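You operate a simulated robot arm through the tools that you are given. There is no shell and no other tool.

You run a simulated robot arm. Do the job below in one go: nothing can be reset, and whatever is moved stays where it is left.

TASK
Put things in order on the test station. At the end: the green hand tool stands where the grey pod stood; the red roller is on the white plate; the silver steel cup stands where the green hand tool stood; the grey pod from the test station stands on top of the white small box; the black module (marked "Size 30") from the test station stands where the red roller stood; whatever was shut is shut again. Leave all else as you found it, and nothing knocked over.

The check looks at the end state, three seconds after you hand in, the way a careful person would. Anything else that was tipped, shoved, dropped, spilled or broken makes it a failure.

THE ROBOT
A 7-joint arm with a two-finger gripper, fixed in place. Base frame: the origin is at the foot of the arm, x ahead of it, y to its left, z up; the work surface is at about z = 0.82. Units: m, degrees, N and s.
With the tool pointing down near the work surface it reaches from about 0.34 to 0.72 m from the base axis. Its first joint turns from -66.0 to 66.0 degrees. Payload 2.45 kg.
The tool frame sits at the grasp point between the pads (the TCP): z along the fingers, y along the line on which they close. The tips reach 0.026 m beyond it. The gripper opens to 0.096 m. The gripper's body begins 0.069 m behind the TCP.
Orientation is told as [roll, pitch, yaw] about the base's x, y, z axes, in that order, counted from this pose: with the fingers straight down and closing along the base's y, the tool's x points along the base's -x, its y along +y and its z along -z.

THE INTERFACE
- The arm moves only by the tool step_arm. Its argument "moves" is a list of rows, each a list of 3 entries, a list of its own where there are three numbers: the shift along the base's x, y, z in m, then the turn, a rotation vector about the base's x, y, z in rad, then the gripper command, from -1 (shut) to 1 (fully open), values between in proportion. In form: [[[tx, ty, tz], [wx, wy, wz], hand], ...]. A call has 1 to 20 rows; each row is the pose to reach, as a shift and turn from the pose commanded when the call began. A row lasts 0.2 s, in which the tool goes at most 0.05 m and 8.6 degrees; a call with a longer step from one row to the next is refused whole, and so is a gripper value outside its range. A pose out of reach is approached as far as the arm can. The call stops where the force on the tool passes 40 N (or 10 N more than at its start, if that is more) or the arm is blocked; 0.2 s more then pass. The fingers move at their own pace and stop on an object; they squeeze with about 26 N. The grip force told is the motor's: it shows also when the fingers shut on nothing. Time passes only in rows, and 0.2 s behind the last, so rows that repeat a pose let the fingers close. It gives the time, the measured TCP pose, the force on the tool (base axes), the opening and the grip force at its end, in the units of the frame above (readings bear some noise), with the torque about the TCP (base axes, N m) and any sound that the robot's microphone picked up.
- Cameras (640 x 400 px; columns grow to the right, rows downward): "scene" is fixed at [0.1489, -0.3768, 1.4262]; the picture's right is [0.86, -0.51, 0.00], its down [-0.26, -0.45, -0.86] and it looks along [0.43, 0.74, -0.52] (base axes); focal length 375 px, centre (320, 200). "wrist" rides on the gripper at [0.082, 0.003, -0.098] in the tool frame; the picture's right is [-0.04, 1.00, 0.00], its down [-0.73, -0.03, -0.68] and it looks along [-0.68, -0.03, 0.73] (tool axes); focal length 256 px, centre (320, 200). There is no depth. A picture from a camera that has moved, and an enlarged one, comes with that camera's place and axes in the base frame and with its lens. The place of the scene camera against the robot may be out by one fixed shift of up to 0.012 m in any direction.
- snapshot(camera): a new picture of that camera. No time passes.
- inspect(camera, box): a new picture of the part [left, top, right, bottom] of that camera's present view, enlarged. No time passes.
- job_done(): hands the job in; it is judged then, once.

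Nothing tells you positions but the pictures and the camera data. Unless the task says otherwise, let go and move clear before handing in.

The tools are called as a command line: name --argument value ..., lists and objects as JSON in quotes. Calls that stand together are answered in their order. step_arm: Moves the arm, as the interface text tells. Its arguments: {"type":"object","properties":{"moves":{"type":"array","items":{"type":"array"}}},"required":["moves"]} The other tools are called the same way: snapshot (camera) takes a picture; inspect (camera, box) takes an enlarged picture of a part of a camera's view; job_done () hands the job in.

At the start:

```text
time: 0.0
eef_pos: [0.3195, 0.1309, 1.1326]
tcp_rot: [-0.1, 0.0, 0.0]
ft_force: [0.0, 0.4, 0.5]
wrist_torque: [-0.01, -0.01, 0.0]
width: 0.0959
grasp_force: 0.0
```

scene: 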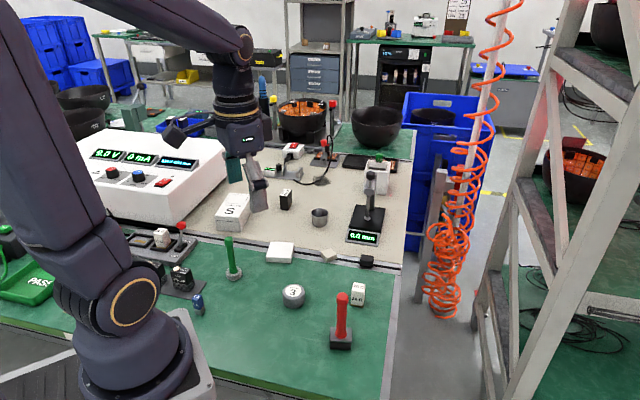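
wrist: 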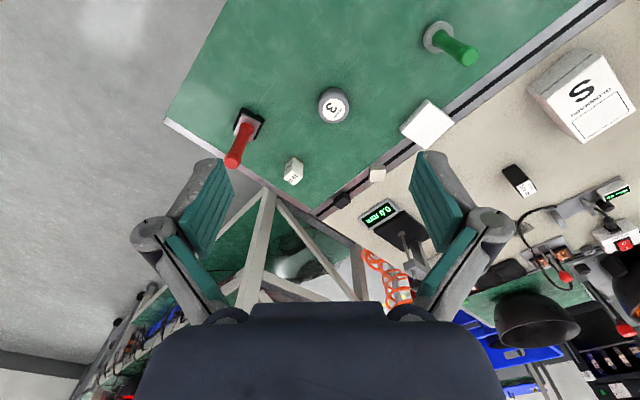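

I see a green bench with a green-handled tool, a red-handled roller, a grey round pod marked 3, small boxes, a white plate, a steel cup and a gauge stand. I'll take enlarged views first to identify everything before moving.

inspect --camera "scene" --box '[180, 220, 420, 370]'

inspect --camera "scene" --box '[200, 130, 420, 270]'

inspect --camera "scene" --box '[60, 200, 260, 330]'

inspect --camera "wrist" --box '[200, 0, 520, 220]'

inspect --camera "wrist" --box '[400, 30, 640, 260]'

```text
2.67 times, centred on (300, 295) of scene
camera zoom: at [0.1489, -0.3768, 1.4262], right [0.86, -0.51, 0.0], down [-0.26, -0.45, -0.86], along [0.43, 0.74, -0.52], focal length 1000 px, centre (373, -53)
```

zoom: 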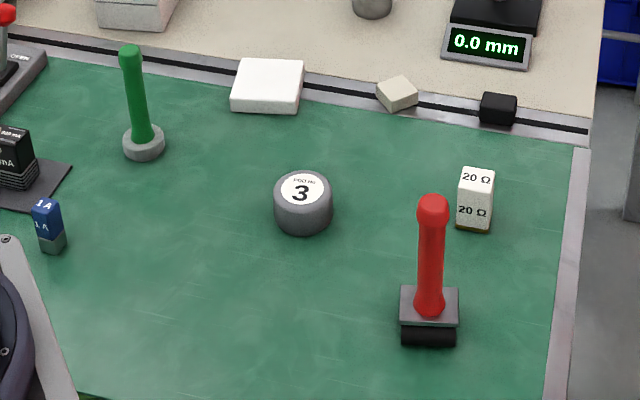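

```text
2.86 times, centred on (310, 200) of scene
camera zoom: at [0.1489, -0.3768, 1.4262], right [0.86, -0.51, 0.0], down [-0.26, -0.45, -0.86], along [0.43, 0.74, -0.52], focal length 1071 px, centre (349, 200)
```

zoom: 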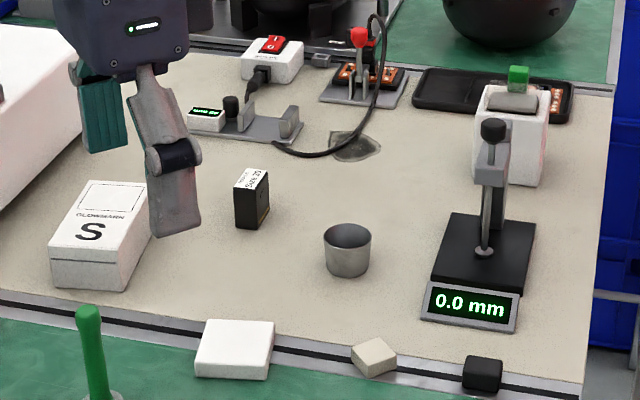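

```text
3.08 times, centred on (160, 265) of scene
camera zoom: at [0.1489, -0.3768, 1.4262], right [0.86, -0.51, 0.0], down [-0.26, -0.45, -0.86], along [0.43, 0.74, -0.52], focal length 1154 px, centre (812, 0)
```

zoom: 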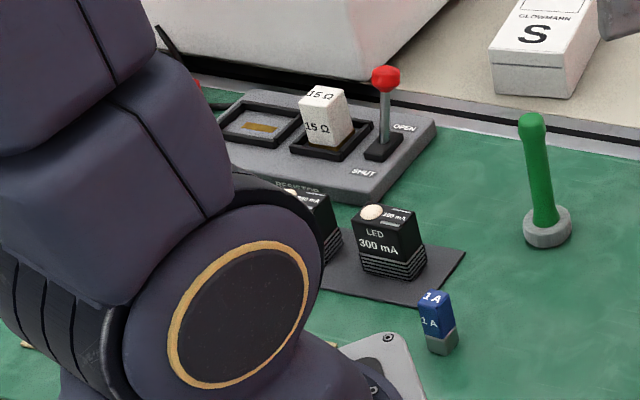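

```text
1.82 times, centred on (360, 110) of wrist
camera zoom: at [0.2382, 0.1346, 1.2292], right [0.04, 1.0, 0.0], down [0.73, -0.03, 0.68], along [0.68, -0.03, -0.73], focal length 465 px, centre (247, 364)
```

zoom: 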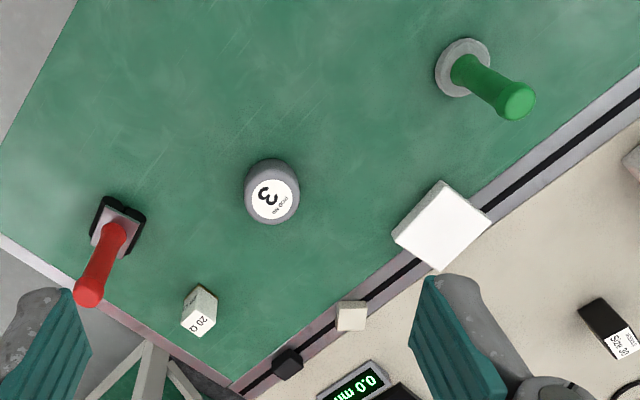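

```text
1.74 times, centred on (520, 145) of wrist
camera zoom: at [0.2382, 0.1346, 1.2292], right [0.04, 1.0, 0.0], down [0.73, -0.03, 0.68], along [0.68, -0.03, -0.73], focal length 445 px, centre (-28, 296)
```

zoom: 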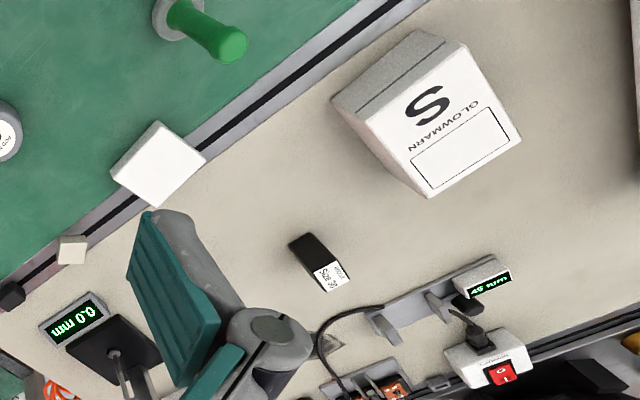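

The pod is near (0.40, 0.15), the green tool near (0.31, 0.29), the roller near (0.42, 0.015) and the plate near (0.43, 0.29). The cup is near (0.59, 0.38), the black module near (0.545, 0.50) and the S box near (0.38, 0.49). I'll hover over the pod to measure it with the wrist camera, and enlarge a few details.

step_arm --moves '[[[0.02, 0.005, -0.035], [0, 0, 0], 1], [[0.04, 0.01, -0.07], [0, 0, 0], 1], [[0.06, 0.015, -0.105], [0, 0, 0], 1], [[0.08, 0.02, -0.14], [0, 0, 0], 1], [[0.08, 0.02, -0.14], [0, 0, 0], 1]]'

inspect --camera "scene" --box '[270, 170, 310, 215]'

```text
time: 1.2
eef_pos: [0.4019, 0.1531, 0.991]
tcp_rot: [0.0, 0.0, 0.0]
ft_force: [0.0, 0.1, -0.1]
wrist_torque: [0.02, -0.03, 0.0]
width: 0.096
grasp_force: 0.1
```

```text
8.89 times, centred on (290, 192) of scene
camera zoom: at [0.1489, -0.3768, 1.4262], right [0.86, -0.51, 0.0], down [-0.26, -0.45, -0.86], along [0.43, 0.74, -0.52], focal length 3333 px, centre (587, 267)
```

zoom: 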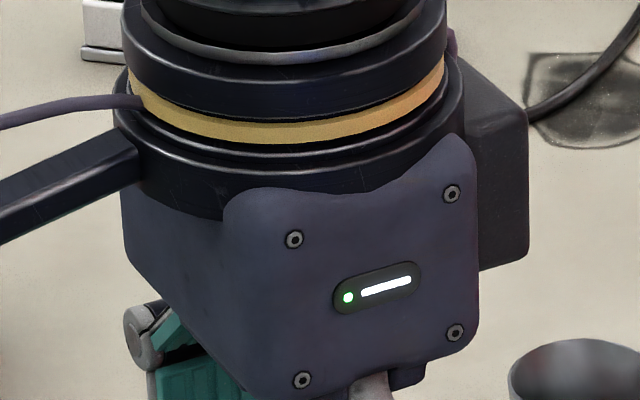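

The arm is now hovering over the pod and blocks part of the scene view. I'll take wrist and scene pictures from here.

snapshot --camera "wrist"

snapshot --camera "scene"

```text
taken
camera wrist: at [0.3203, 0.1558, 1.0884], right [0.04, 1.0, 0.0], down [0.73, -0.03, 0.68], along [0.68, -0.03, -0.73], focal length 256 px, centre (320, 200)
```

wrist: 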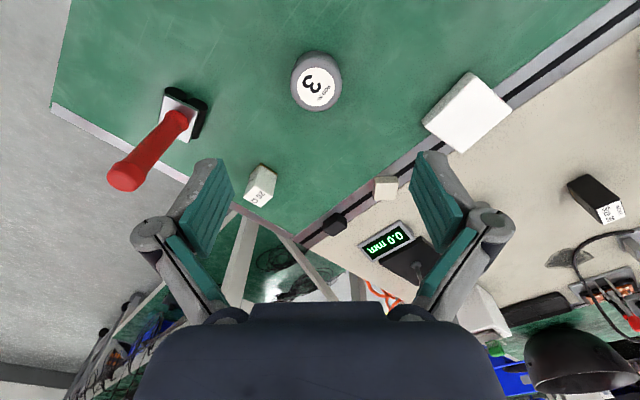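

```text
taken
```

scene: 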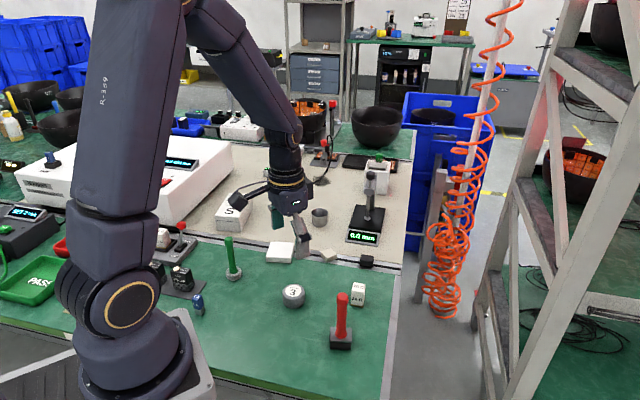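

The pod sits almost straight under the tool. I'll enlarge the wrist view for each object to measure it precisely.

inspect --camera "wrist" --box '[270, 30, 366, 126]'

inspect --camera "wrist" --box '[90, 70, 230, 210]'

inspect --camera "wrist" --box '[400, 50, 530, 170]'

inspect --camera "wrist" --box '[540, 160, 640, 240]'

inspect --camera "scene" --box '[180, 225, 320, 315]'

inspect --camera "scene" --box '[300, 190, 420, 275]'

```text
4.17 times, centred on (318, 78) of wrist
camera zoom: at [0.3203, 0.1558, 1.0884], right [0.04, 1.0, 0.0], down [0.73, -0.03, 0.68], along [0.68, -0.03, -0.73], focal length 1067 px, centre (328, 708)
```

zoom: 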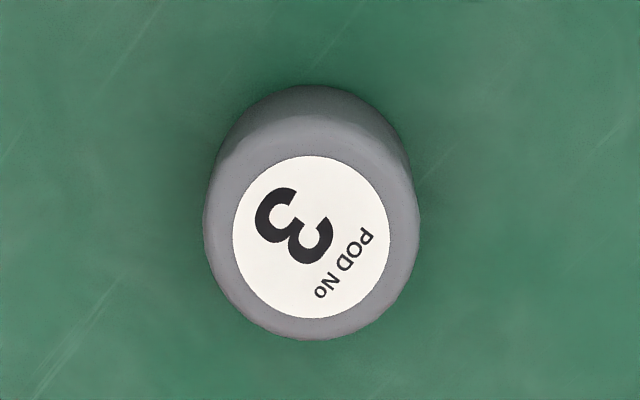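

```text
2.86 times, centred on (160, 140) of wrist
camera zoom: at [0.3203, 0.1558, 1.0884], right [0.04, 1.0, 0.0], down [0.73, -0.03, 0.68], along [0.68, -0.03, -0.73], focal length 731 px, centre (777, 371)
```

zoom: 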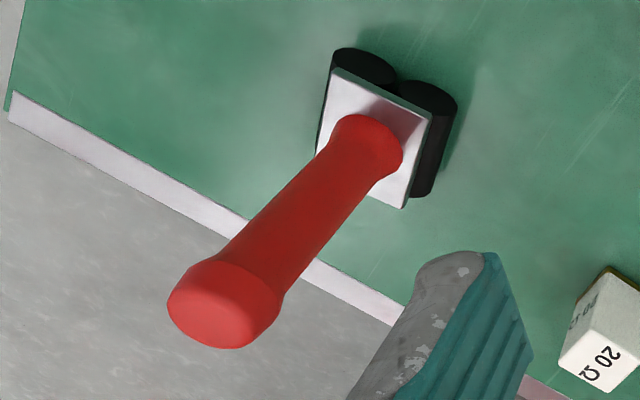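

```text
3.33 times, centred on (465, 110) of wrist
camera zoom: at [0.3203, 0.1558, 1.0884], right [0.04, 1.0, 0.0], down [0.73, -0.03, 0.68], along [0.68, -0.03, -0.73], focal length 853 px, centre (-163, 500)
```

zoom: 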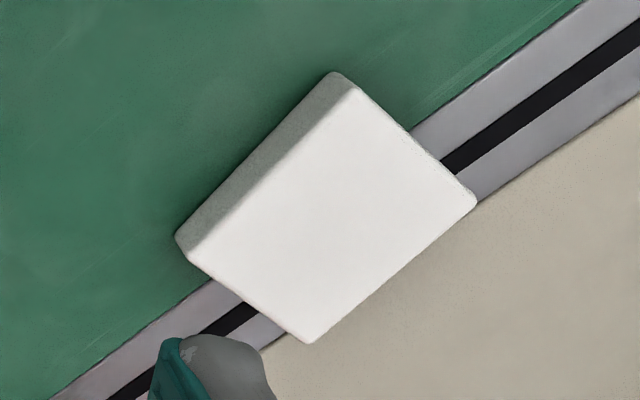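

```text
5.00 times, centred on (590, 200) of wrist
camera zoom: at [0.3203, 0.1558, 1.0884], right [0.04, 1.0, 0.0], down [0.73, -0.03, 0.68], along [0.68, -0.03, -0.73], focal length 1280 px, centre (-1030, 200)
```

zoom: 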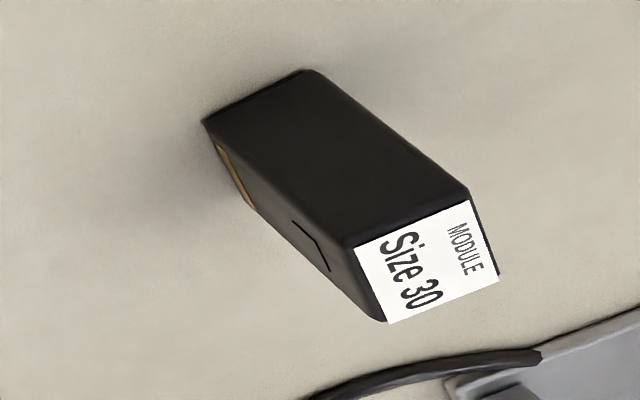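

```text
4.44 times, centred on (250, 270) of scene
camera zoom: at [0.1489, -0.3768, 1.4262], right [0.86, -0.51, 0.0], down [-0.26, -0.45, -0.86], along [0.43, 0.74, -0.52], focal length 1667 px, centre (631, -111)
```

zoom: 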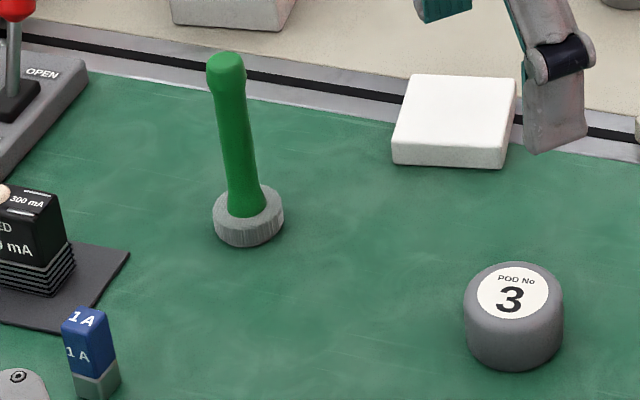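

```text
4.71 times, centred on (360, 232) of scene
camera zoom: at [0.1489, -0.3768, 1.4262], right [0.86, -0.51, 0.0], down [-0.26, -0.45, -0.86], along [0.43, 0.74, -0.52], focal length 1765 px, centre (132, 47)
```

zoom: 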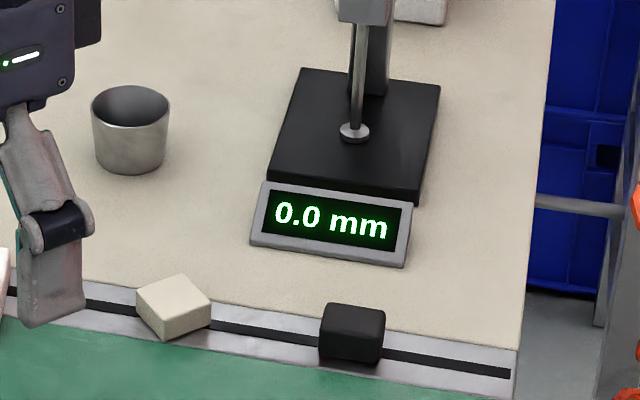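

The pod's top centre comes out near (0.403, 0.148) and it is about 0.048 m wide. Before gripping anything, I'll fly the wrist camera over the S box and the far side to measure those spots.

step_arm --moves '[[[0.0, 0.045, 0.015], [0, 0, 0], 1], [[0.0, 0.09, 0.03], [0, 0, 0], 1], [[0.0, 0.135, 0.045], [0, 0, 0], 1], [[0.0, 0.18, 0.06], [0, 0, 0], 1], [[0.0, 0.225, 0.06], [0, 0, 0], 1], [[0.0, 0.27, 0.06], [0, 0, 0], 1], [[0.0, 0.31, 0.06], [0, 0, 0], 1], [[0.0, 0.31, 0.06], [0, 0, 0], 1]]'

snapshot --camera "wrist"

snapshot --camera "scene"

```text
time: 3.0
eef_pos: [0.4022, 0.4615, 1.0542]
tcp_rot: [0.0, -0.1, -0.1]
ft_force: [-0.1, -0.1, -0.8]
wrist_torque: [0.0, -0.03, -0.01]
width: 0.096
grasp_force: 0.1
```

```text
taken
camera wrist: at [0.3193, 0.4664, 1.1523], right [0.04, 1.0, 0.0], down [0.73, -0.03, 0.68], along [0.68, -0.03, -0.73], focal length 256 px, centre (320, 200)
```

wrist: 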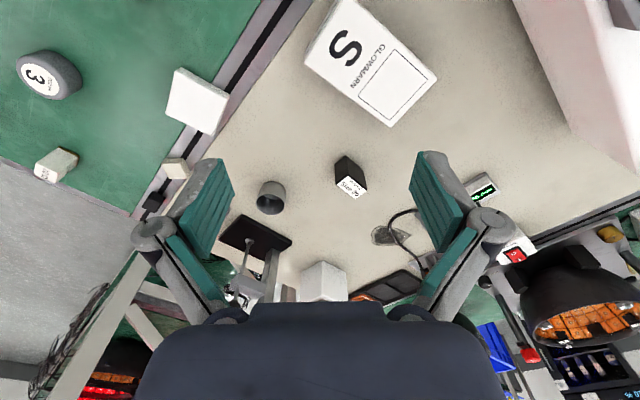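

```text
taken
```

scene: 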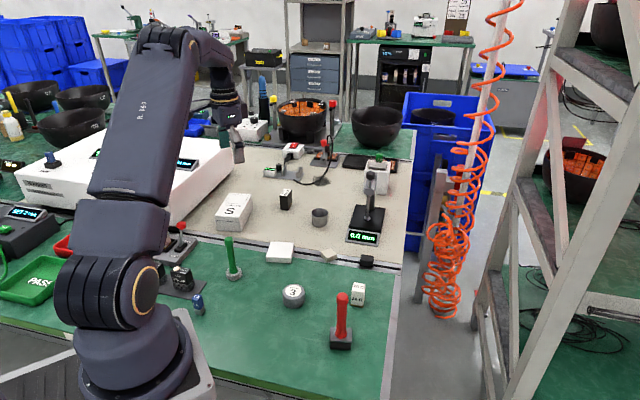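

inspect --camera "wrist" --box '[290, 0, 450, 130]'

inspect --camera "wrist" --box '[230, 140, 390, 240]'

inspect --camera "wrist" --box '[140, 50, 260, 150]'

inspect --camera "scene" --box '[205, 175, 345, 270]'

inspect --camera "scene" --box '[0, 130, 210, 310]'

```text
3.08 times, centred on (370, 65) of wrist
camera zoom: at [0.3193, 0.4664, 1.1523], right [0.04, 1.0, 0.0], down [0.73, -0.03, 0.68], along [0.68, -0.03, -0.73], focal length 788 px, centre (166, 615)
```

zoom: 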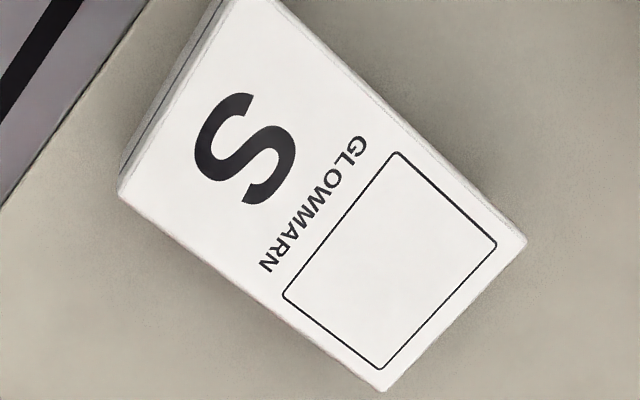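

```text
4.00 times, centred on (310, 190) of wrist
camera zoom: at [0.3193, 0.4664, 1.1523], right [0.04, 1.0, 0.0], down [0.73, -0.03, 0.68], along [0.68, -0.03, -0.73], focal length 1024 px, centre (360, 240)
```

zoom: 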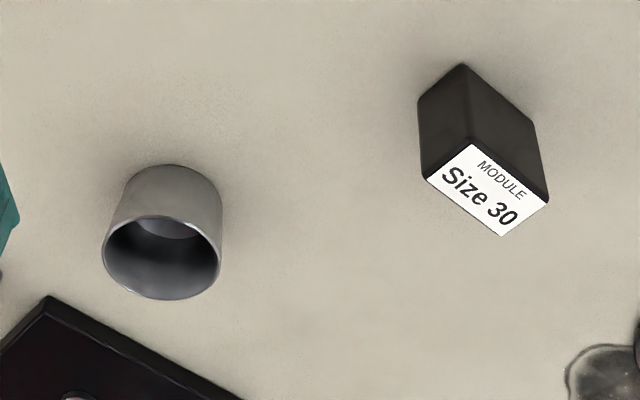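

```text
4.00 times, centred on (200, 100) of wrist
camera zoom: at [0.3193, 0.4664, 1.1523], right [0.04, 1.0, 0.0], down [0.73, -0.03, 0.68], along [0.68, -0.03, -0.73], focal length 1024 px, centre (800, 600)
```

zoom: 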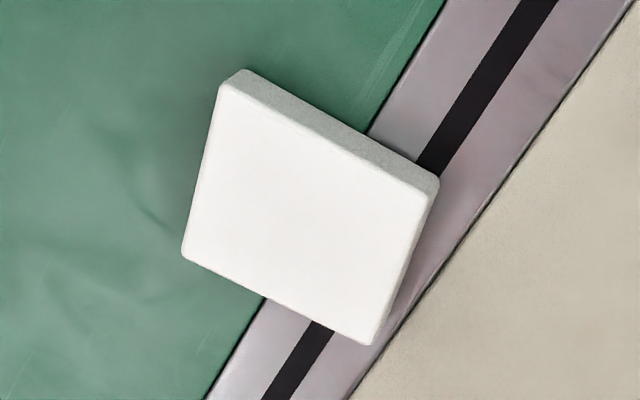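

```text
4.21 times, centred on (275, 222) of scene
camera zoom: at [0.1489, -0.3768, 1.4262], right [0.86, -0.51, 0.0], down [-0.26, -0.45, -0.86], along [0.43, 0.74, -0.52], focal length 1579 px, centre (510, 105)
```

zoom: 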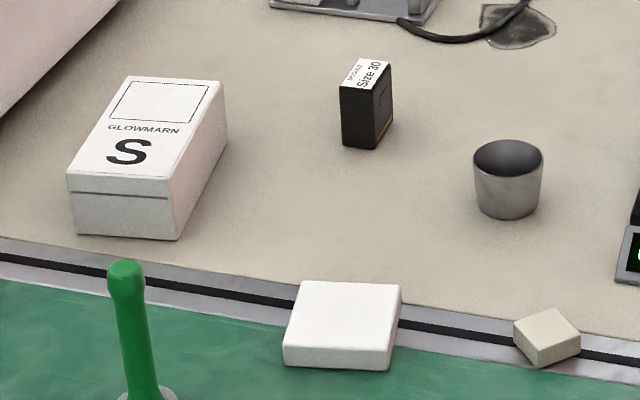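

```text
2.22 times, centred on (105, 220) of scene
camera zoom: at [0.1489, -0.3768, 1.4262], right [0.86, -0.51, 0.0], down [-0.26, -0.45, -0.86], along [0.43, 0.74, -0.52], focal length 833 px, centre (798, 156)
```

zoom: 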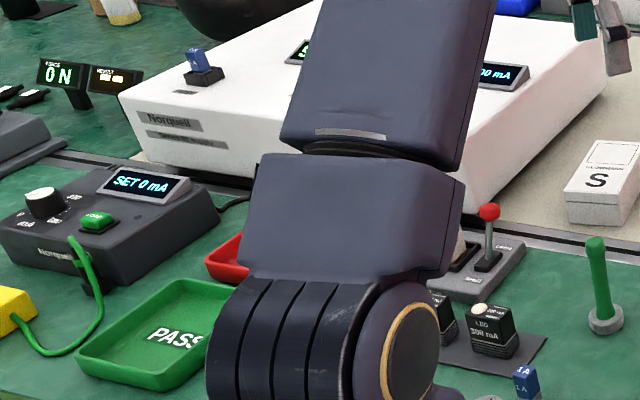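

From this view, the S box top is centred near (0.405, 0.517) at z≈0.865 and the plate centre is near (0.446, 0.304). The module is near (0.561, 0.502), 40×22 mm and 49 mm tall, and the cup is near (0.602, 0.374). I'll go back above the pod and check alignment before gripping it.

step_arm --moves '[[[0.0, -0.045, 0.0], [0, 0, 0], 1], [[0.0, -0.09, 0.0], [0, 0, 0], 1], [[0.0, -0.135, -0.01], [0, 0, 0], 1], [[0.0, -0.18, -0.02], [0, 0, 0], 1], [[0.001, -0.225, -0.035], [0, 0, 0], 1], [[0.001, -0.27, -0.055], [0, 0, 0], 1], [[0.002, -0.313, -0.075], [0, 0, 0], 1], [[0.002, -0.313, -0.11], [0, 0, 0], 1], [[0.002, -0.313, -0.11], [0, 0, 0], 1], [[0.002, -0.313, -0.11], [0, 0, 0], 1]]'

snapshot --camera "wrist"

inspect --camera "scene" --box '[180, 220, 420, 370]'

```text
time: 5.2
eef_pos: [0.4018, 0.1482, 0.9386]
tcp_rot: [0.0, 0.0, 0.1]
ft_force: [-1.1, 0.4, -0.3]
wrist_torque: [0.01, 0.02, 0.0]
width: 0.0959
grasp_force: 0.1
```

```text
taken
camera wrist: at [0.3203, 0.1517, 1.0365], right [0.04, 1.0, 0.0], down [0.73, -0.03, 0.68], along [0.68, -0.03, -0.73], focal length 256 px, centre (320, 200)
```

wrist: 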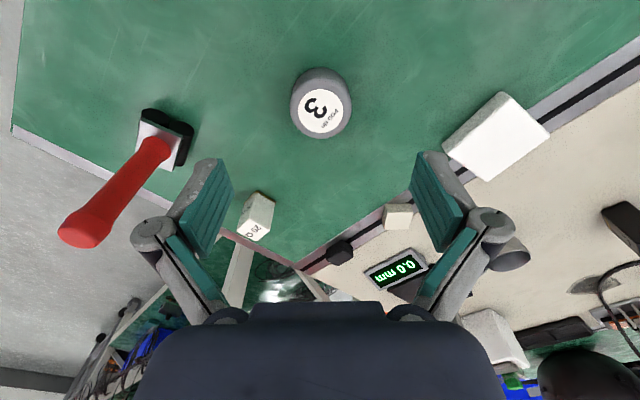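

```text
2.67 times, centred on (300, 295) of scene
camera zoom: at [0.1489, -0.3768, 1.4262], right [0.86, -0.51, 0.0], down [-0.26, -0.45, -0.86], along [0.43, 0.74, -0.52], focal length 1000 px, centre (373, -53)
```

zoom: 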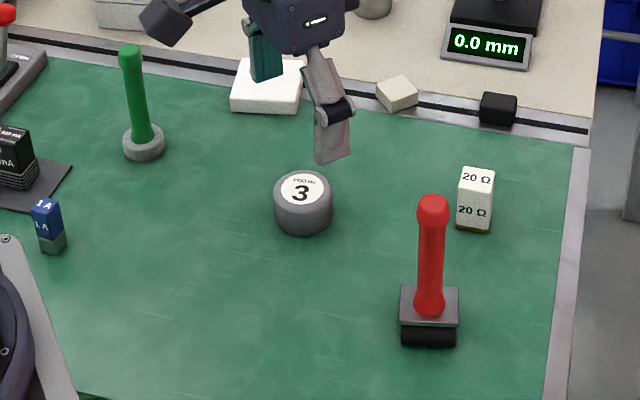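

inspect --camera "wrist" --box '[270, 50, 370, 150]'

inspect --camera "wrist" --box '[50, 90, 210, 250]'

step_arm --moves '[[[0, 0, 0], [0, 0, 0], 1]]'

```text
4.00 times, centred on (320, 100) of wrist
camera zoom: at [0.3203, 0.1517, 1.0365], right [0.04, 1.0, 0.0], down [0.73, -0.03, 0.68], along [0.68, -0.03, -0.73], focal length 1024 px, centre (320, 600)
```

zoom: 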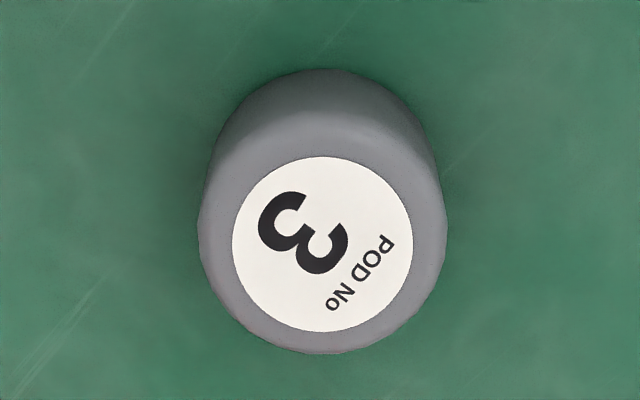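

```text
2.50 times, centred on (130, 170) of wrist
camera zoom: at [0.3203, 0.1517, 1.0365], right [0.04, 1.0, 0.0], down [0.73, -0.03, 0.68], along [0.68, -0.03, -0.73], focal length 640 px, centre (795, 275)
```

zoom: 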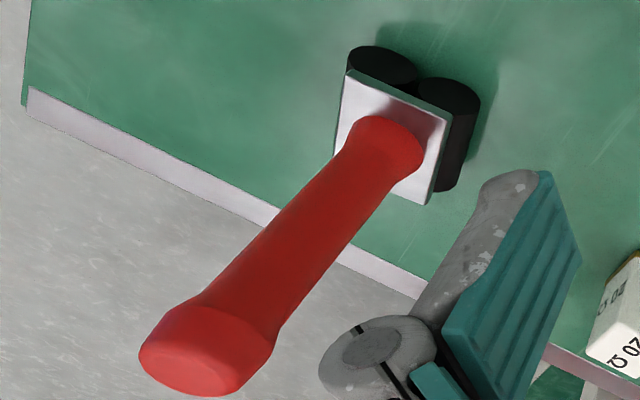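

```text
time: 5.6
eef_pos: [0.4016, 0.1482, 0.9382]
tcp_rot: [0.0, 0.1, -0.1]
ft_force: [-0.9, 0.7, 0.5]
wrist_torque: [0.01, 0.0, 0.02]
width: 0.0962
grasp_force: 0.0
```

The pod's top centre triangulates to (0.404, 0.148, 0.846) and the area around it is clear. I'll descend with the fingers either side and close.

step_arm --moves '[[[0.0025, 0.0, -0.03], [0, 0, 0], 1], [[0.0025, 0.0, -0.06], [0, 0, 0], 1], [[0.0025, 0.0, -0.08], [0, 0, 0], 1], [[0.0025, 0.0, -0.088], [0, 0, 0], 1], [[0.0025, 0.0, -0.088], [0, 0, 0], 1], [[0.0025, 0.0, -0.088], [0, 0, 0], 0.4], [[0.0025, 0.0, -0.088], [0, 0, 0], -0.2], [[0.0025, 0.0, -0.088], [0, 0, 0], -1], [[0.0025, 0.0, -0.088], [0, 0, 0], -1], [[0.0025, 0.0, -0.088], [0, 0, 0], -1], [[0.0025, 0.0, -0.088], [0, 0, 0], -1], [[0.0025, 0.0, -0.088], [0, 0, 0], -1]]'

snapshot --camera "wrist"

```text
time: 8.2
eef_pos: [0.4054, 0.1486, 0.8532]
tcp_rot: [0.0, 0.0, 0.0]
ft_force: [0.1, -1.9, 5.1]
wrist_torque: [0.02, 0.06, 0.03]
width: 0.0461
grasp_force: 25.9
```

```text
taken
camera wrist: at [0.3236, 0.1522, 0.9509], right [0.04, 1.0, 0.0], down [0.73, -0.03, 0.68], along [0.68, -0.03, -0.73], focal length 256 px, centre (320, 200)
```

wrist: 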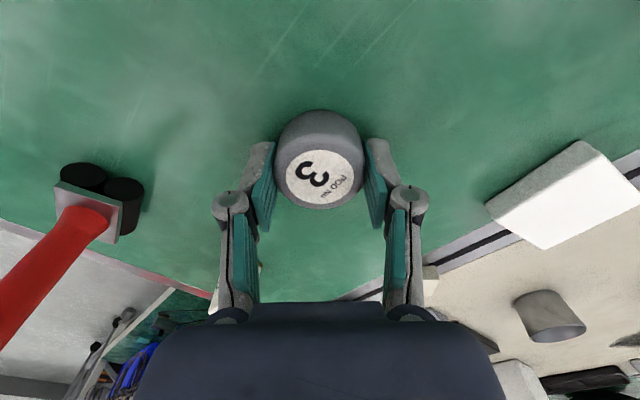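

The pod is gripped at 0.046 m. I'll lift it and carry it over the S box, then look before lowering.

step_arm --moves '[[[0.0, 0.0, 0.02], [0, 0, 0], -1], [[0.0, 0.0, 0.06], [0, 0, 0], -1], [[0.0, 0.0, 0.1], [0, 0, 0], -1], [[0.0, 0.0, 0.14], [0, 0, 0], -1], [[0.0, 0.04, 0.147], [0, 0, 0], -1], [[0.0, 0.085, 0.147], [0, 0, 0], -1], [[0.0, 0.13, 0.147], [0, 0, 0], -1], [[0.0, 0.175, 0.147], [0, 0, 0], -1], [[0.0, 0.22, 0.147], [0, 0, 0], -1], [[0.0, 0.265, 0.147], [0, 0, 0], -1], [[0.0, 0.31, 0.147], [0, 0, 0], -1], [[0.0, 0.345, 0.147], [0, 0, 0], -1], [[0.0, 0.3684, 0.147], [0, 0, 0], -1], [[0.0, 0.3684, 0.147], [0, 0, 0], -1], [[0.0, 0.3684, 0.147], [0, 0, 0], -1]]'

snapshot --camera "wrist"

snapshot --camera "scene"

```text
time: 11.4
eef_pos: [0.4039, 0.5166, 1.0009]
tcp_rot: [0.0, 0.0, 0.0]
ft_force: [-0.9, -0.9, -0.3]
wrist_torque: [0.02, -0.04, 0.04]
width: 0.0462
grasp_force: 26.4
```

```text
taken
camera wrist: at [0.3219, 0.5204, 1.099], right [0.04, 1.0, 0.0], down [0.73, -0.03, 0.68], along [0.68, -0.03, -0.73], focal length 256 px, centre (320, 200)
```

wrist: 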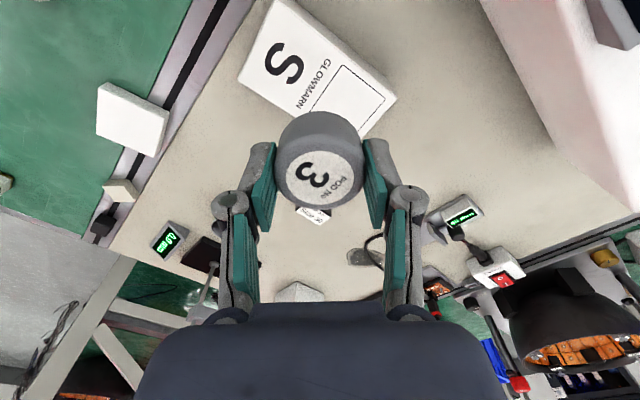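

```text
taken
```

scene: 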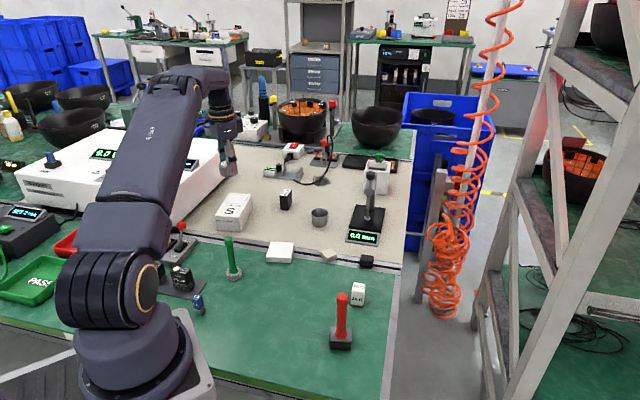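

The pod is centred over the S box: the box corners re-measure the same and the tool reads (0.404, 0.517). I'll lower it to just above the lid and check the gap.

step_arm --moves '[[[0.0007, -0.0004, -0.03], [0, 0, 0], -1], [[0.0007, -0.0004, -0.06], [0, 0, 0], -1], [[0.0007, -0.0004, -0.08], [0, 0, 0], -1], [[0.0007, -0.0004, -0.092], [0, 0, 0], -1], [[0.0007, -0.0004, -0.092], [0, 0, 0], -1]]'

inspect --camera "scene" --box '[200, 150, 300, 240]'

snapshot --camera "wrist"

```text
time: 12.6
eef_pos: [0.4045, 0.5153, 0.9078]
tcp_rot: [-0.1, 0.0, 0.0]
ft_force: [0.0, -0.4, -0.6]
wrist_torque: [-0.01, -0.02, 0.0]
width: 0.0458
grasp_force: 25.0
```

```text
4.44 times, centred on (250, 195) of scene
camera zoom: at [0.1489, -0.3768, 1.4262], right [0.86, -0.51, 0.0], down [-0.26, -0.45, -0.86], along [0.43, 0.74, -0.52], focal length 1667 px, centre (631, 222)
```

zoom: 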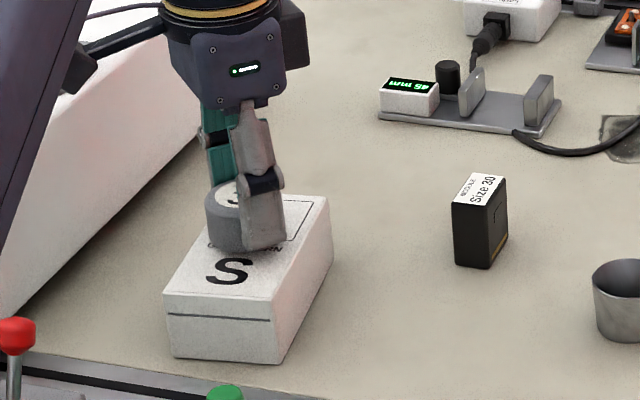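

```text
taken
camera wrist: at [0.3235, 0.5198, 1.0059], right [0.04, 1.0, 0.0], down [0.73, -0.03, 0.68], along [0.68, -0.03, -0.73], focal length 256 px, centre (320, 200)
```

wrist: 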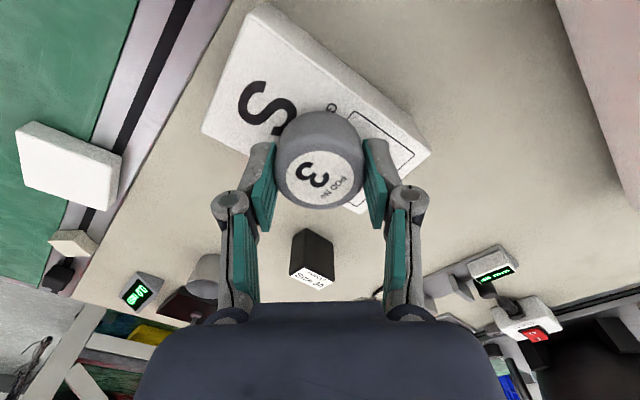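

The pod hovers just above the lid. I'll lower it in small steps and watch the force.

step_arm --moves '[[[0, 0, -0.003], [0, 0, 0], -1], [[0, 0, -0.005], [0, 0, 0], -1], [[0, 0, -0.005], [0, 0, 0], -1]]'

step_arm --moves '[[[0, 0, -0.002], [0, 0, 0], -1], [[0, 0, -0.002], [0, 0, 0], -1]]'

step_arm --moves '[[[0, 0, -0.0015], [0, 0, 0], -1], [[0, 0, -0.0015], [0, 0, 0], -1]]'

```text
time: 13.4
eef_pos: [0.4045, 0.5163, 0.9028]
tcp_rot: [0.1, 0.0, 0.0]
ft_force: [-0.6, -0.4, 0.1]
wrist_torque: [-0.02, 0.02, 0.02]
width: 0.0462
grasp_force: 25.8
```

```text
time: 14.0
eef_pos: [0.406, 0.5164, 0.9025]
tcp_rot: [0.1, -0.1, -0.1]
ft_force: [-4.1, -4.1, 18.3]
wrist_torque: [-0.1, 0.15, 0.03]
width: 0.0461
grasp_force: 25.9
```

```text
time: 14.6
eef_pos: [0.4056, 0.5158, 0.8999]
tcp_rot: [0.2, -0.2, 0.0]
ft_force: [1.5, -1.0, 17.3]
wrist_torque: [-0.05, -0.02, 0.06]
width: 0.0465
grasp_force: 26.1
```

Contact at about z=0.902, so the pod rests on the lid. I'll ease off the pressure slightly and open.

step_arm --moves '[[[0, 0, 0.0015], [0, 0, 0], -1], [[0, 0, 0.0015], [0, 0, 0], -0.02], [[0, 0, 0.0015], [0, 0, 0], 0.1], [[0, 0, 0.0015], [0, 0, 0], 0.4], [[0, 0, 0.0015], [0, 0, 0], 0.6], [[0, 0, 0.0015], [0, 0, 0], 0.8], [[0, 0, 0.0015], [0, 0, 0], 0.8], [[0, 0, 0.0015], [0, 0, 0], 0.8]]'

inspect --camera "scene" --box '[200, 150, 300, 240]'

snapshot --camera "wrist"

```text
time: 16.4
eef_pos: [0.4054, 0.5157, 0.9018]
tcp_rot: [0.0, 0.0, 0.1]
ft_force: [-0.3, 0.8, 0.0]
wrist_torque: [0.0, -0.01, -0.01]
width: 0.0864
grasp_force: 0.0
```

```text
4.44 times, centred on (250, 195) of scene
camera zoom: at [0.1489, -0.3768, 1.4262], right [0.86, -0.51, 0.0], down [-0.26, -0.45, -0.86], along [0.43, 0.74, -0.52], focal length 1667 px, centre (631, 222)
```

zoom: 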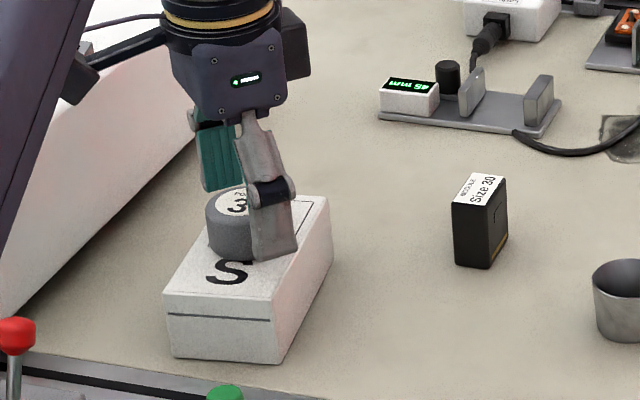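

```text
taken
camera wrist: at [0.3234, 0.5196, 0.9991], right [0.04, 1.0, 0.0], down [0.73, -0.03, 0.68], along [0.68, -0.03, -0.73], focal length 256 px, centre (320, 200)
```

wrist: 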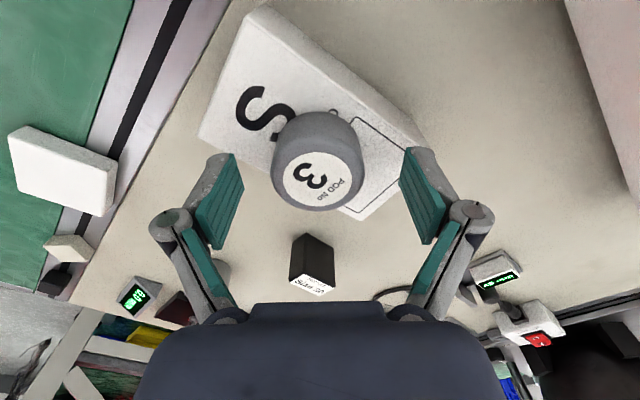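

The pod stands on the box and is released. I'll rise straight up and move to a hover over the green tool to measure it.

step_arm --moves '[[[0, 0, 0.03], [0, 0, 0], 0.8], [[0, 0, 0.07], [0, 0, 0], 0.9], [[0, 0, 0.11], [0, 0, 0], 1], [[0, 0, 0.15], [0, 0, 0], 1], [[-0.015, -0.04, 0.15], [0, 0, 0], 1], [[-0.03, -0.08, 0.15], [0, 0, 0], 1], [[-0.045, -0.12, 0.15], [0, 0, 0], 1], [[-0.06, -0.16, 0.15], [0, 0, 0], 1], [[-0.075, -0.2, 0.15], [0, 0, 0], 1], [[-0.085, -0.228, 0.15], [0, 0, 0], 1], [[-0.085, -0.228, 0.15], [0, 0, 0], 1], [[-0.085, -0.228, 0.15], [0, 0, 0], 1]]'

snapshot --camera "wrist"

snapshot --camera "scene"

```text
time: 19.0
eef_pos: [0.3216, 0.2881, 1.0513]
tcp_rot: [0.0, 0.0, 0.0]
ft_force: [-0.1, -0.3, 0.0]
wrist_torque: [0.05, -0.02, 0.03]
width: 0.096
grasp_force: 0.1
```

```text
taken
camera wrist: at [0.2393, 0.2925, 1.1489], right [0.04, 1.0, 0.0], down [0.73, -0.03, 0.68], along [0.68, -0.03, -0.73], focal length 256 px, centre (320, 200)
```

wrist: 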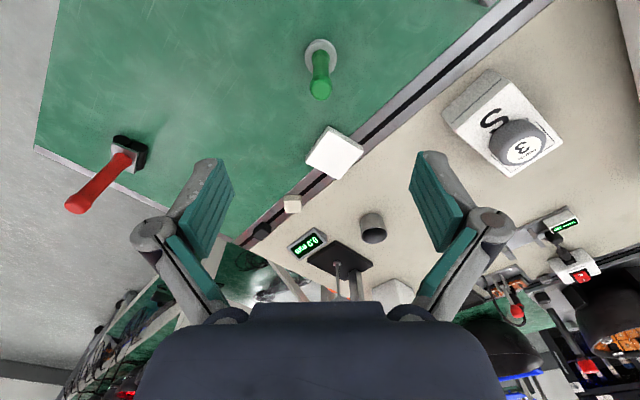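

```text
taken
```

scene: 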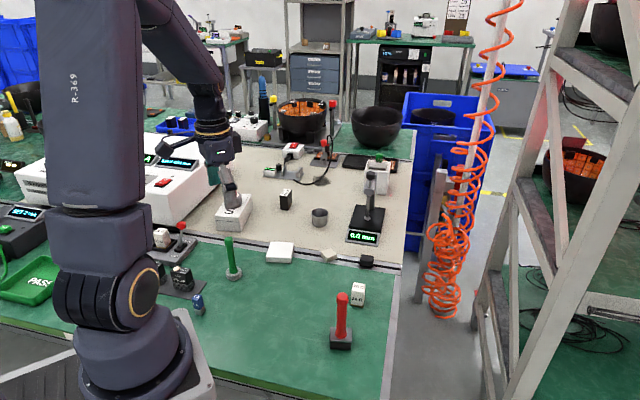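

inspect --camera "wrist" --box '[270, 20, 370, 120]'

inspect --camera "wrist" --box '[440, 60, 580, 190]'

inspect --camera "wrist" --box '[270, 110, 410, 290]'

```text
4.00 times, centred on (320, 70) of wrist
camera zoom: at [0.2393, 0.2925, 1.1489], right [0.04, 1.0, 0.0], down [0.73, -0.03, 0.68], along [0.68, -0.03, -0.73], focal length 1024 px, centre (320, 720)
```

zoom: 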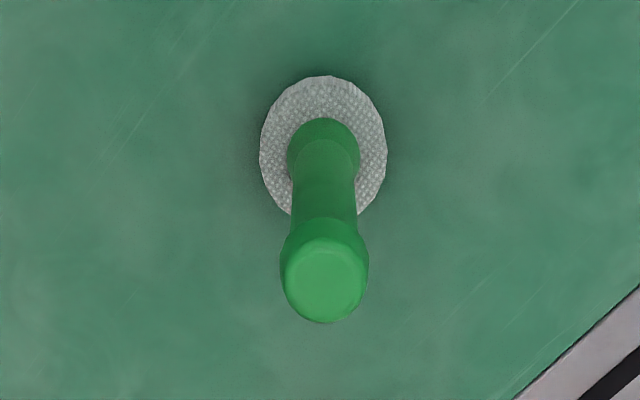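

```text
3.08 times, centred on (510, 125) of wrist
camera zoom: at [0.2393, 0.2925, 1.1489], right [0.04, 1.0, 0.0], down [0.73, -0.03, 0.68], along [0.68, -0.03, -0.73], focal length 788 px, centre (-265, 431)
```

zoom: 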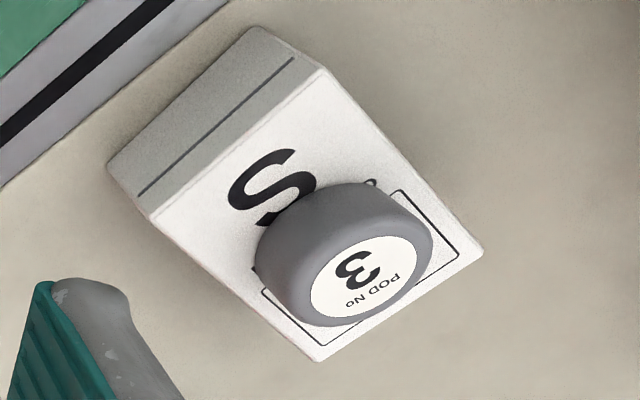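

```text
2.22 times, centred on (340, 200) of wrist
camera zoom: at [0.2393, 0.2925, 1.1489], right [0.04, 1.0, 0.0], down [0.73, -0.03, 0.68], along [0.68, -0.03, -0.73], focal length 569 px, centre (276, 200)
```

zoom: 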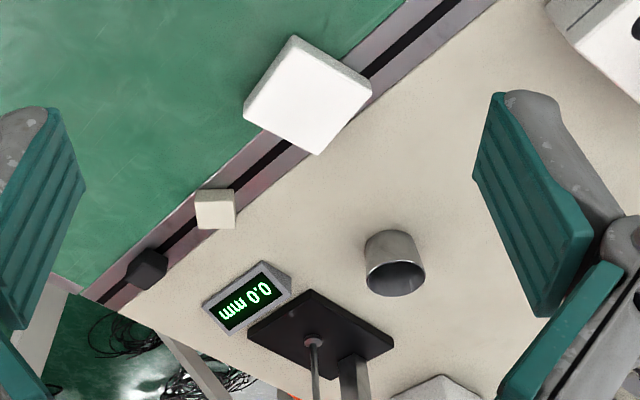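

The green tool stands at (0.318, 0.290), with a 16–18 mm handle topping out near z=0.935. I'll lower around the handle and grip it.

step_arm --moves '[[[-0.004, 0.001, 0.0], [0, 0, 0], 1], [[-0.004, 0.001, -0.04], [0, 0, 0], 1], [[-0.004, 0.001, -0.08], [0, 0, 0], 1], [[-0.004, 0.001, -0.12], [0, 0, 0], 1], [[-0.004, 0.001, -0.15], [0, 0, 0], 1], [[-0.004, 0.001, -0.166], [0, 0, 0], 1], [[-0.004, 0.001, -0.166], [0, 0, 0], 1], [[-0.004, 0.001, -0.166], [0, 0, 0], 0.5]]'

snapshot --camera "wrist"

inspect --camera "scene" --box '[170, 200, 310, 300]'

```text
time: 20.8
eef_pos: [0.3138, 0.2909, 0.8841]
tcp_rot: [0.0, -0.1, 0.0]
ft_force: [0.2, 0.3, -0.3]
wrist_torque: [-0.03, -0.02, -0.02]
width: 0.072
grasp_force: 0.1
```

```text
taken
camera wrist: at [0.2324, 0.2944, 0.9823], right [0.04, 1.0, 0.0], down [0.73, -0.03, 0.68], along [0.68, -0.03, -0.73], focal length 256 px, centre (320, 200)
```

wrist: 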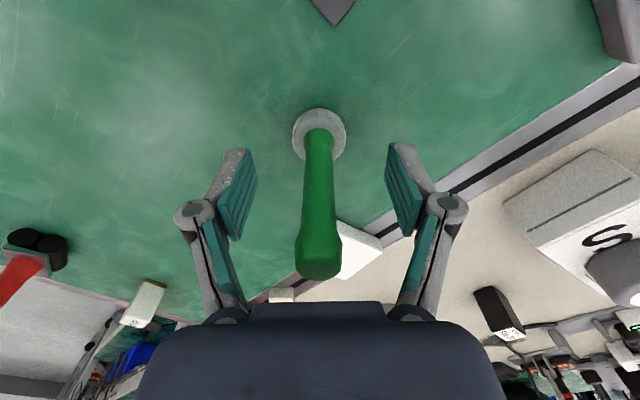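

```text
4.00 times, centred on (240, 250) of scene
camera zoom: at [0.1489, -0.3768, 1.4262], right [0.86, -0.51, 0.0], down [-0.26, -0.45, -0.86], along [0.43, 0.74, -0.52], focal length 1500 px, centre (640, 0)
```

zoom: 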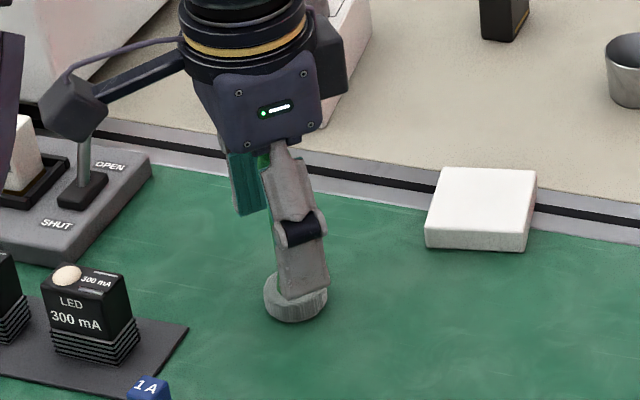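

The fingers straddle the handle evenly. I'll nudge 2 mm forward, close, and then lift straight up.

step_arm --moves '[[[0.002, 0, 0], [0, 0, 0], 0.4], [[0.002, 0, 0], [0, 0, 0], 0.0], [[0.002, 0, 0], [0, 0, 0], -0.4], [[0.002, 0, 0], [0, 0, 0], -1], [[0.002, 0, 0], [0, 0, 0], -1], [[0.002, 0, 0], [0, 0, 0], -1], [[0.002, 0, 0], [0, 0, 0], -1], [[0.002, 0, 0], [0, 0, 0], -1]]'

snapshot --camera "wrist"

```text
time: 22.6
eef_pos: [0.3175, 0.2895, 0.8837]
tcp_rot: [0.0, 0.0, 0.0]
ft_force: [0.1, -1.0, 0.2]
wrist_torque: [-0.04, -0.02, 0.02]
width: 0.0154
grasp_force: 26.1
```

```text
taken
camera wrist: at [0.2351, 0.294, 0.9827], right [0.04, 1.0, 0.0], down [0.73, -0.03, 0.68], along [0.68, -0.03, -0.73], focal length 256 px, centre (320, 200)
```

wrist: 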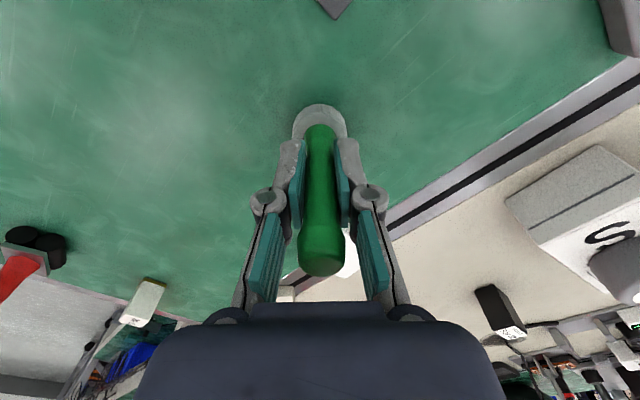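

The handle is gripped. I'll lift and carry the tool to the pod's former spot at (0.405, 0.149).

step_arm --moves '[[[0, 0, 0.02], [0, 0, 0], -1], [[0, 0, 0.05], [0, 0, 0], -1], [[0, 0, 0.08], [0, 0, 0], -1], [[0.022, -0.035, 0.08], [0, 0, 0], -1], [[0.044, -0.07, 0.08], [0, 0, 0], -1], [[0.066, -0.105, 0.08], [0, 0, 0], -1], [[0.088, -0.141, 0.08], [0, 0, 0], -1], [[0.088, -0.141, 0.08], [0, 0, 0], -1], [[0.088, -0.141, 0.04], [0, 0, 0], -1], [[0.088, -0.141, 0.012], [0, 0, 0], -1], [[0.088, -0.141, 0.006], [0, 0, 0], -1], [[0.088, -0.141, 0.006], [0, 0, 0], -1]]'

snapshot --camera "wrist"

inspect --camera "scene" --box '[230, 220, 370, 320]'

```text
time: 25.2
eef_pos: [0.4067, 0.1497, 0.8905]
tcp_rot: [-0.1, 0.0, -0.1]
ft_force: [0.4, -0.4, -0.9]
wrist_torque: [0.03, -0.01, -0.02]
width: 0.0155
grasp_force: 26.3
```

```text
taken
camera wrist: at [0.3243, 0.1525, 0.9877], right [0.04, 1.0, 0.0], down [0.73, -0.03, 0.68], along [0.68, -0.03, -0.73], focal length 256 px, centre (320, 200)
```

wrist: 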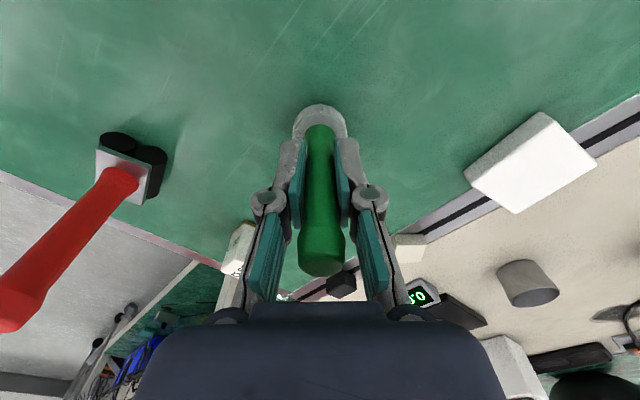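

```text
4.00 times, centred on (300, 270) of scene
camera zoom: at [0.1489, -0.3768, 1.4262], right [0.86, -0.51, 0.0], down [-0.26, -0.45, -0.86], along [0.43, 0.74, -0.52], focal length 1500 px, centre (400, -80)
```

zoom: 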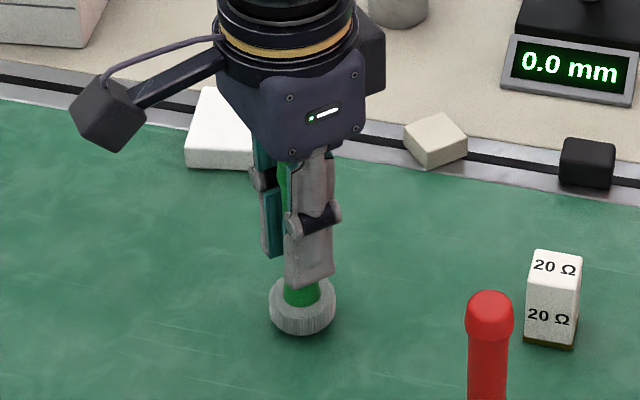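

The tool is over the pod's old spot, about 6 mm above the bench. I'll lower it gently, watching the force, then release.

step_arm --moves '[[[-0.002, 0.001, -0.003], [0, 0, 0], -1], [[-0.002, 0.001, -0.005], [0, 0, 0], -1], [[-0.002, 0.001, -0.005], [0, 0, 0], -1]]'

step_arm --moves '[[[0, 0, -0.0015], [0, 0, 0], -1], [[0, 0, -0.0015], [0, 0, 0], -1]]'

```text
time: 26.0
eef_pos: [0.4049, 0.15, 0.8858]
tcp_rot: [0.1, 0.1, -0.1]
ft_force: [0.0, 0.3, -0.3]
wrist_torque: [0.03, 0.01, 0.01]
width: 0.0151
grasp_force: 26.0
```

```text
time: 26.6
eef_pos: [0.4038, 0.1493, 0.8838]
tcp_rot: [0.0, -0.1, 0.0]
ft_force: [-1.2, -0.9, 15.7]
wrist_torque: [-0.03, 0.09, -0.02]
width: 0.0153
grasp_force: 25.9
```

The base touches the bench (15.7 N). I'll release slowly and rise clear.

step_arm --moves '[[[0, 0, 0.001], [0, 0, 0], -1], [[0, 0, 0.001], [0, 0, 0], -0.6], [[0, 0, 0.001], [0, 0, 0], -0.4], [[0, 0, 0.001], [0, 0, 0], 0.0], [[0, 0, 0.001], [0, 0, 0], 0.3], [[0, 0, 0.001], [0, 0, 0], 0.6], [[0, 0, 0.001], [0, 0, 0], 0.8], [[0, 0, 0.001], [0, 0, 0], 0.8], [[0, 0, 0.001], [0, 0, 0], 0.8]]'

inspect --camera "scene" --box '[230, 220, 370, 320]'

snapshot --camera "wrist"

```text
time: 28.6
eef_pos: [0.4053, 0.1496, 0.884]
tcp_rot: [-0.1, 0.0, 0.0]
ft_force: [-0.1, -0.7, -0.1]
wrist_torque: [-0.01, 0.0, -0.01]
width: 0.0862
grasp_force: 0.1
```

```text
4.00 times, centred on (300, 270) of scene
camera zoom: at [0.1489, -0.3768, 1.4262], right [0.86, -0.51, 0.0], down [-0.26, -0.45, -0.86], along [0.43, 0.74, -0.52], focal length 1500 px, centre (400, -80)
```

zoom: 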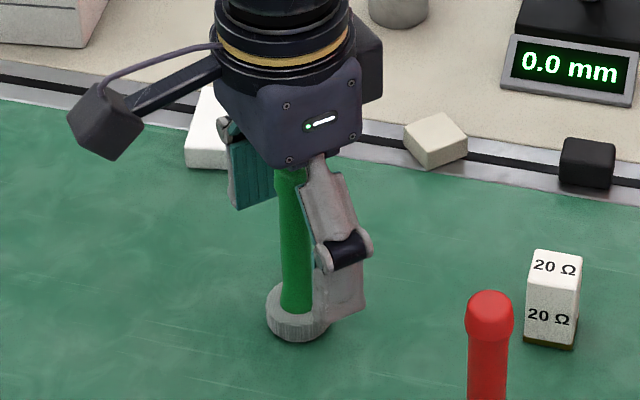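

```text
taken
camera wrist: at [0.3227, 0.153, 0.9832], right [0.04, 1.0, 0.0], down [0.73, -0.03, 0.68], along [0.68, -0.03, -0.73], focal length 256 px, centre (320, 200)
```

wrist: 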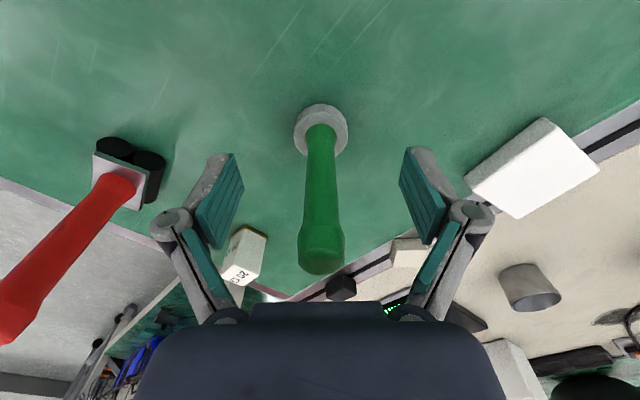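

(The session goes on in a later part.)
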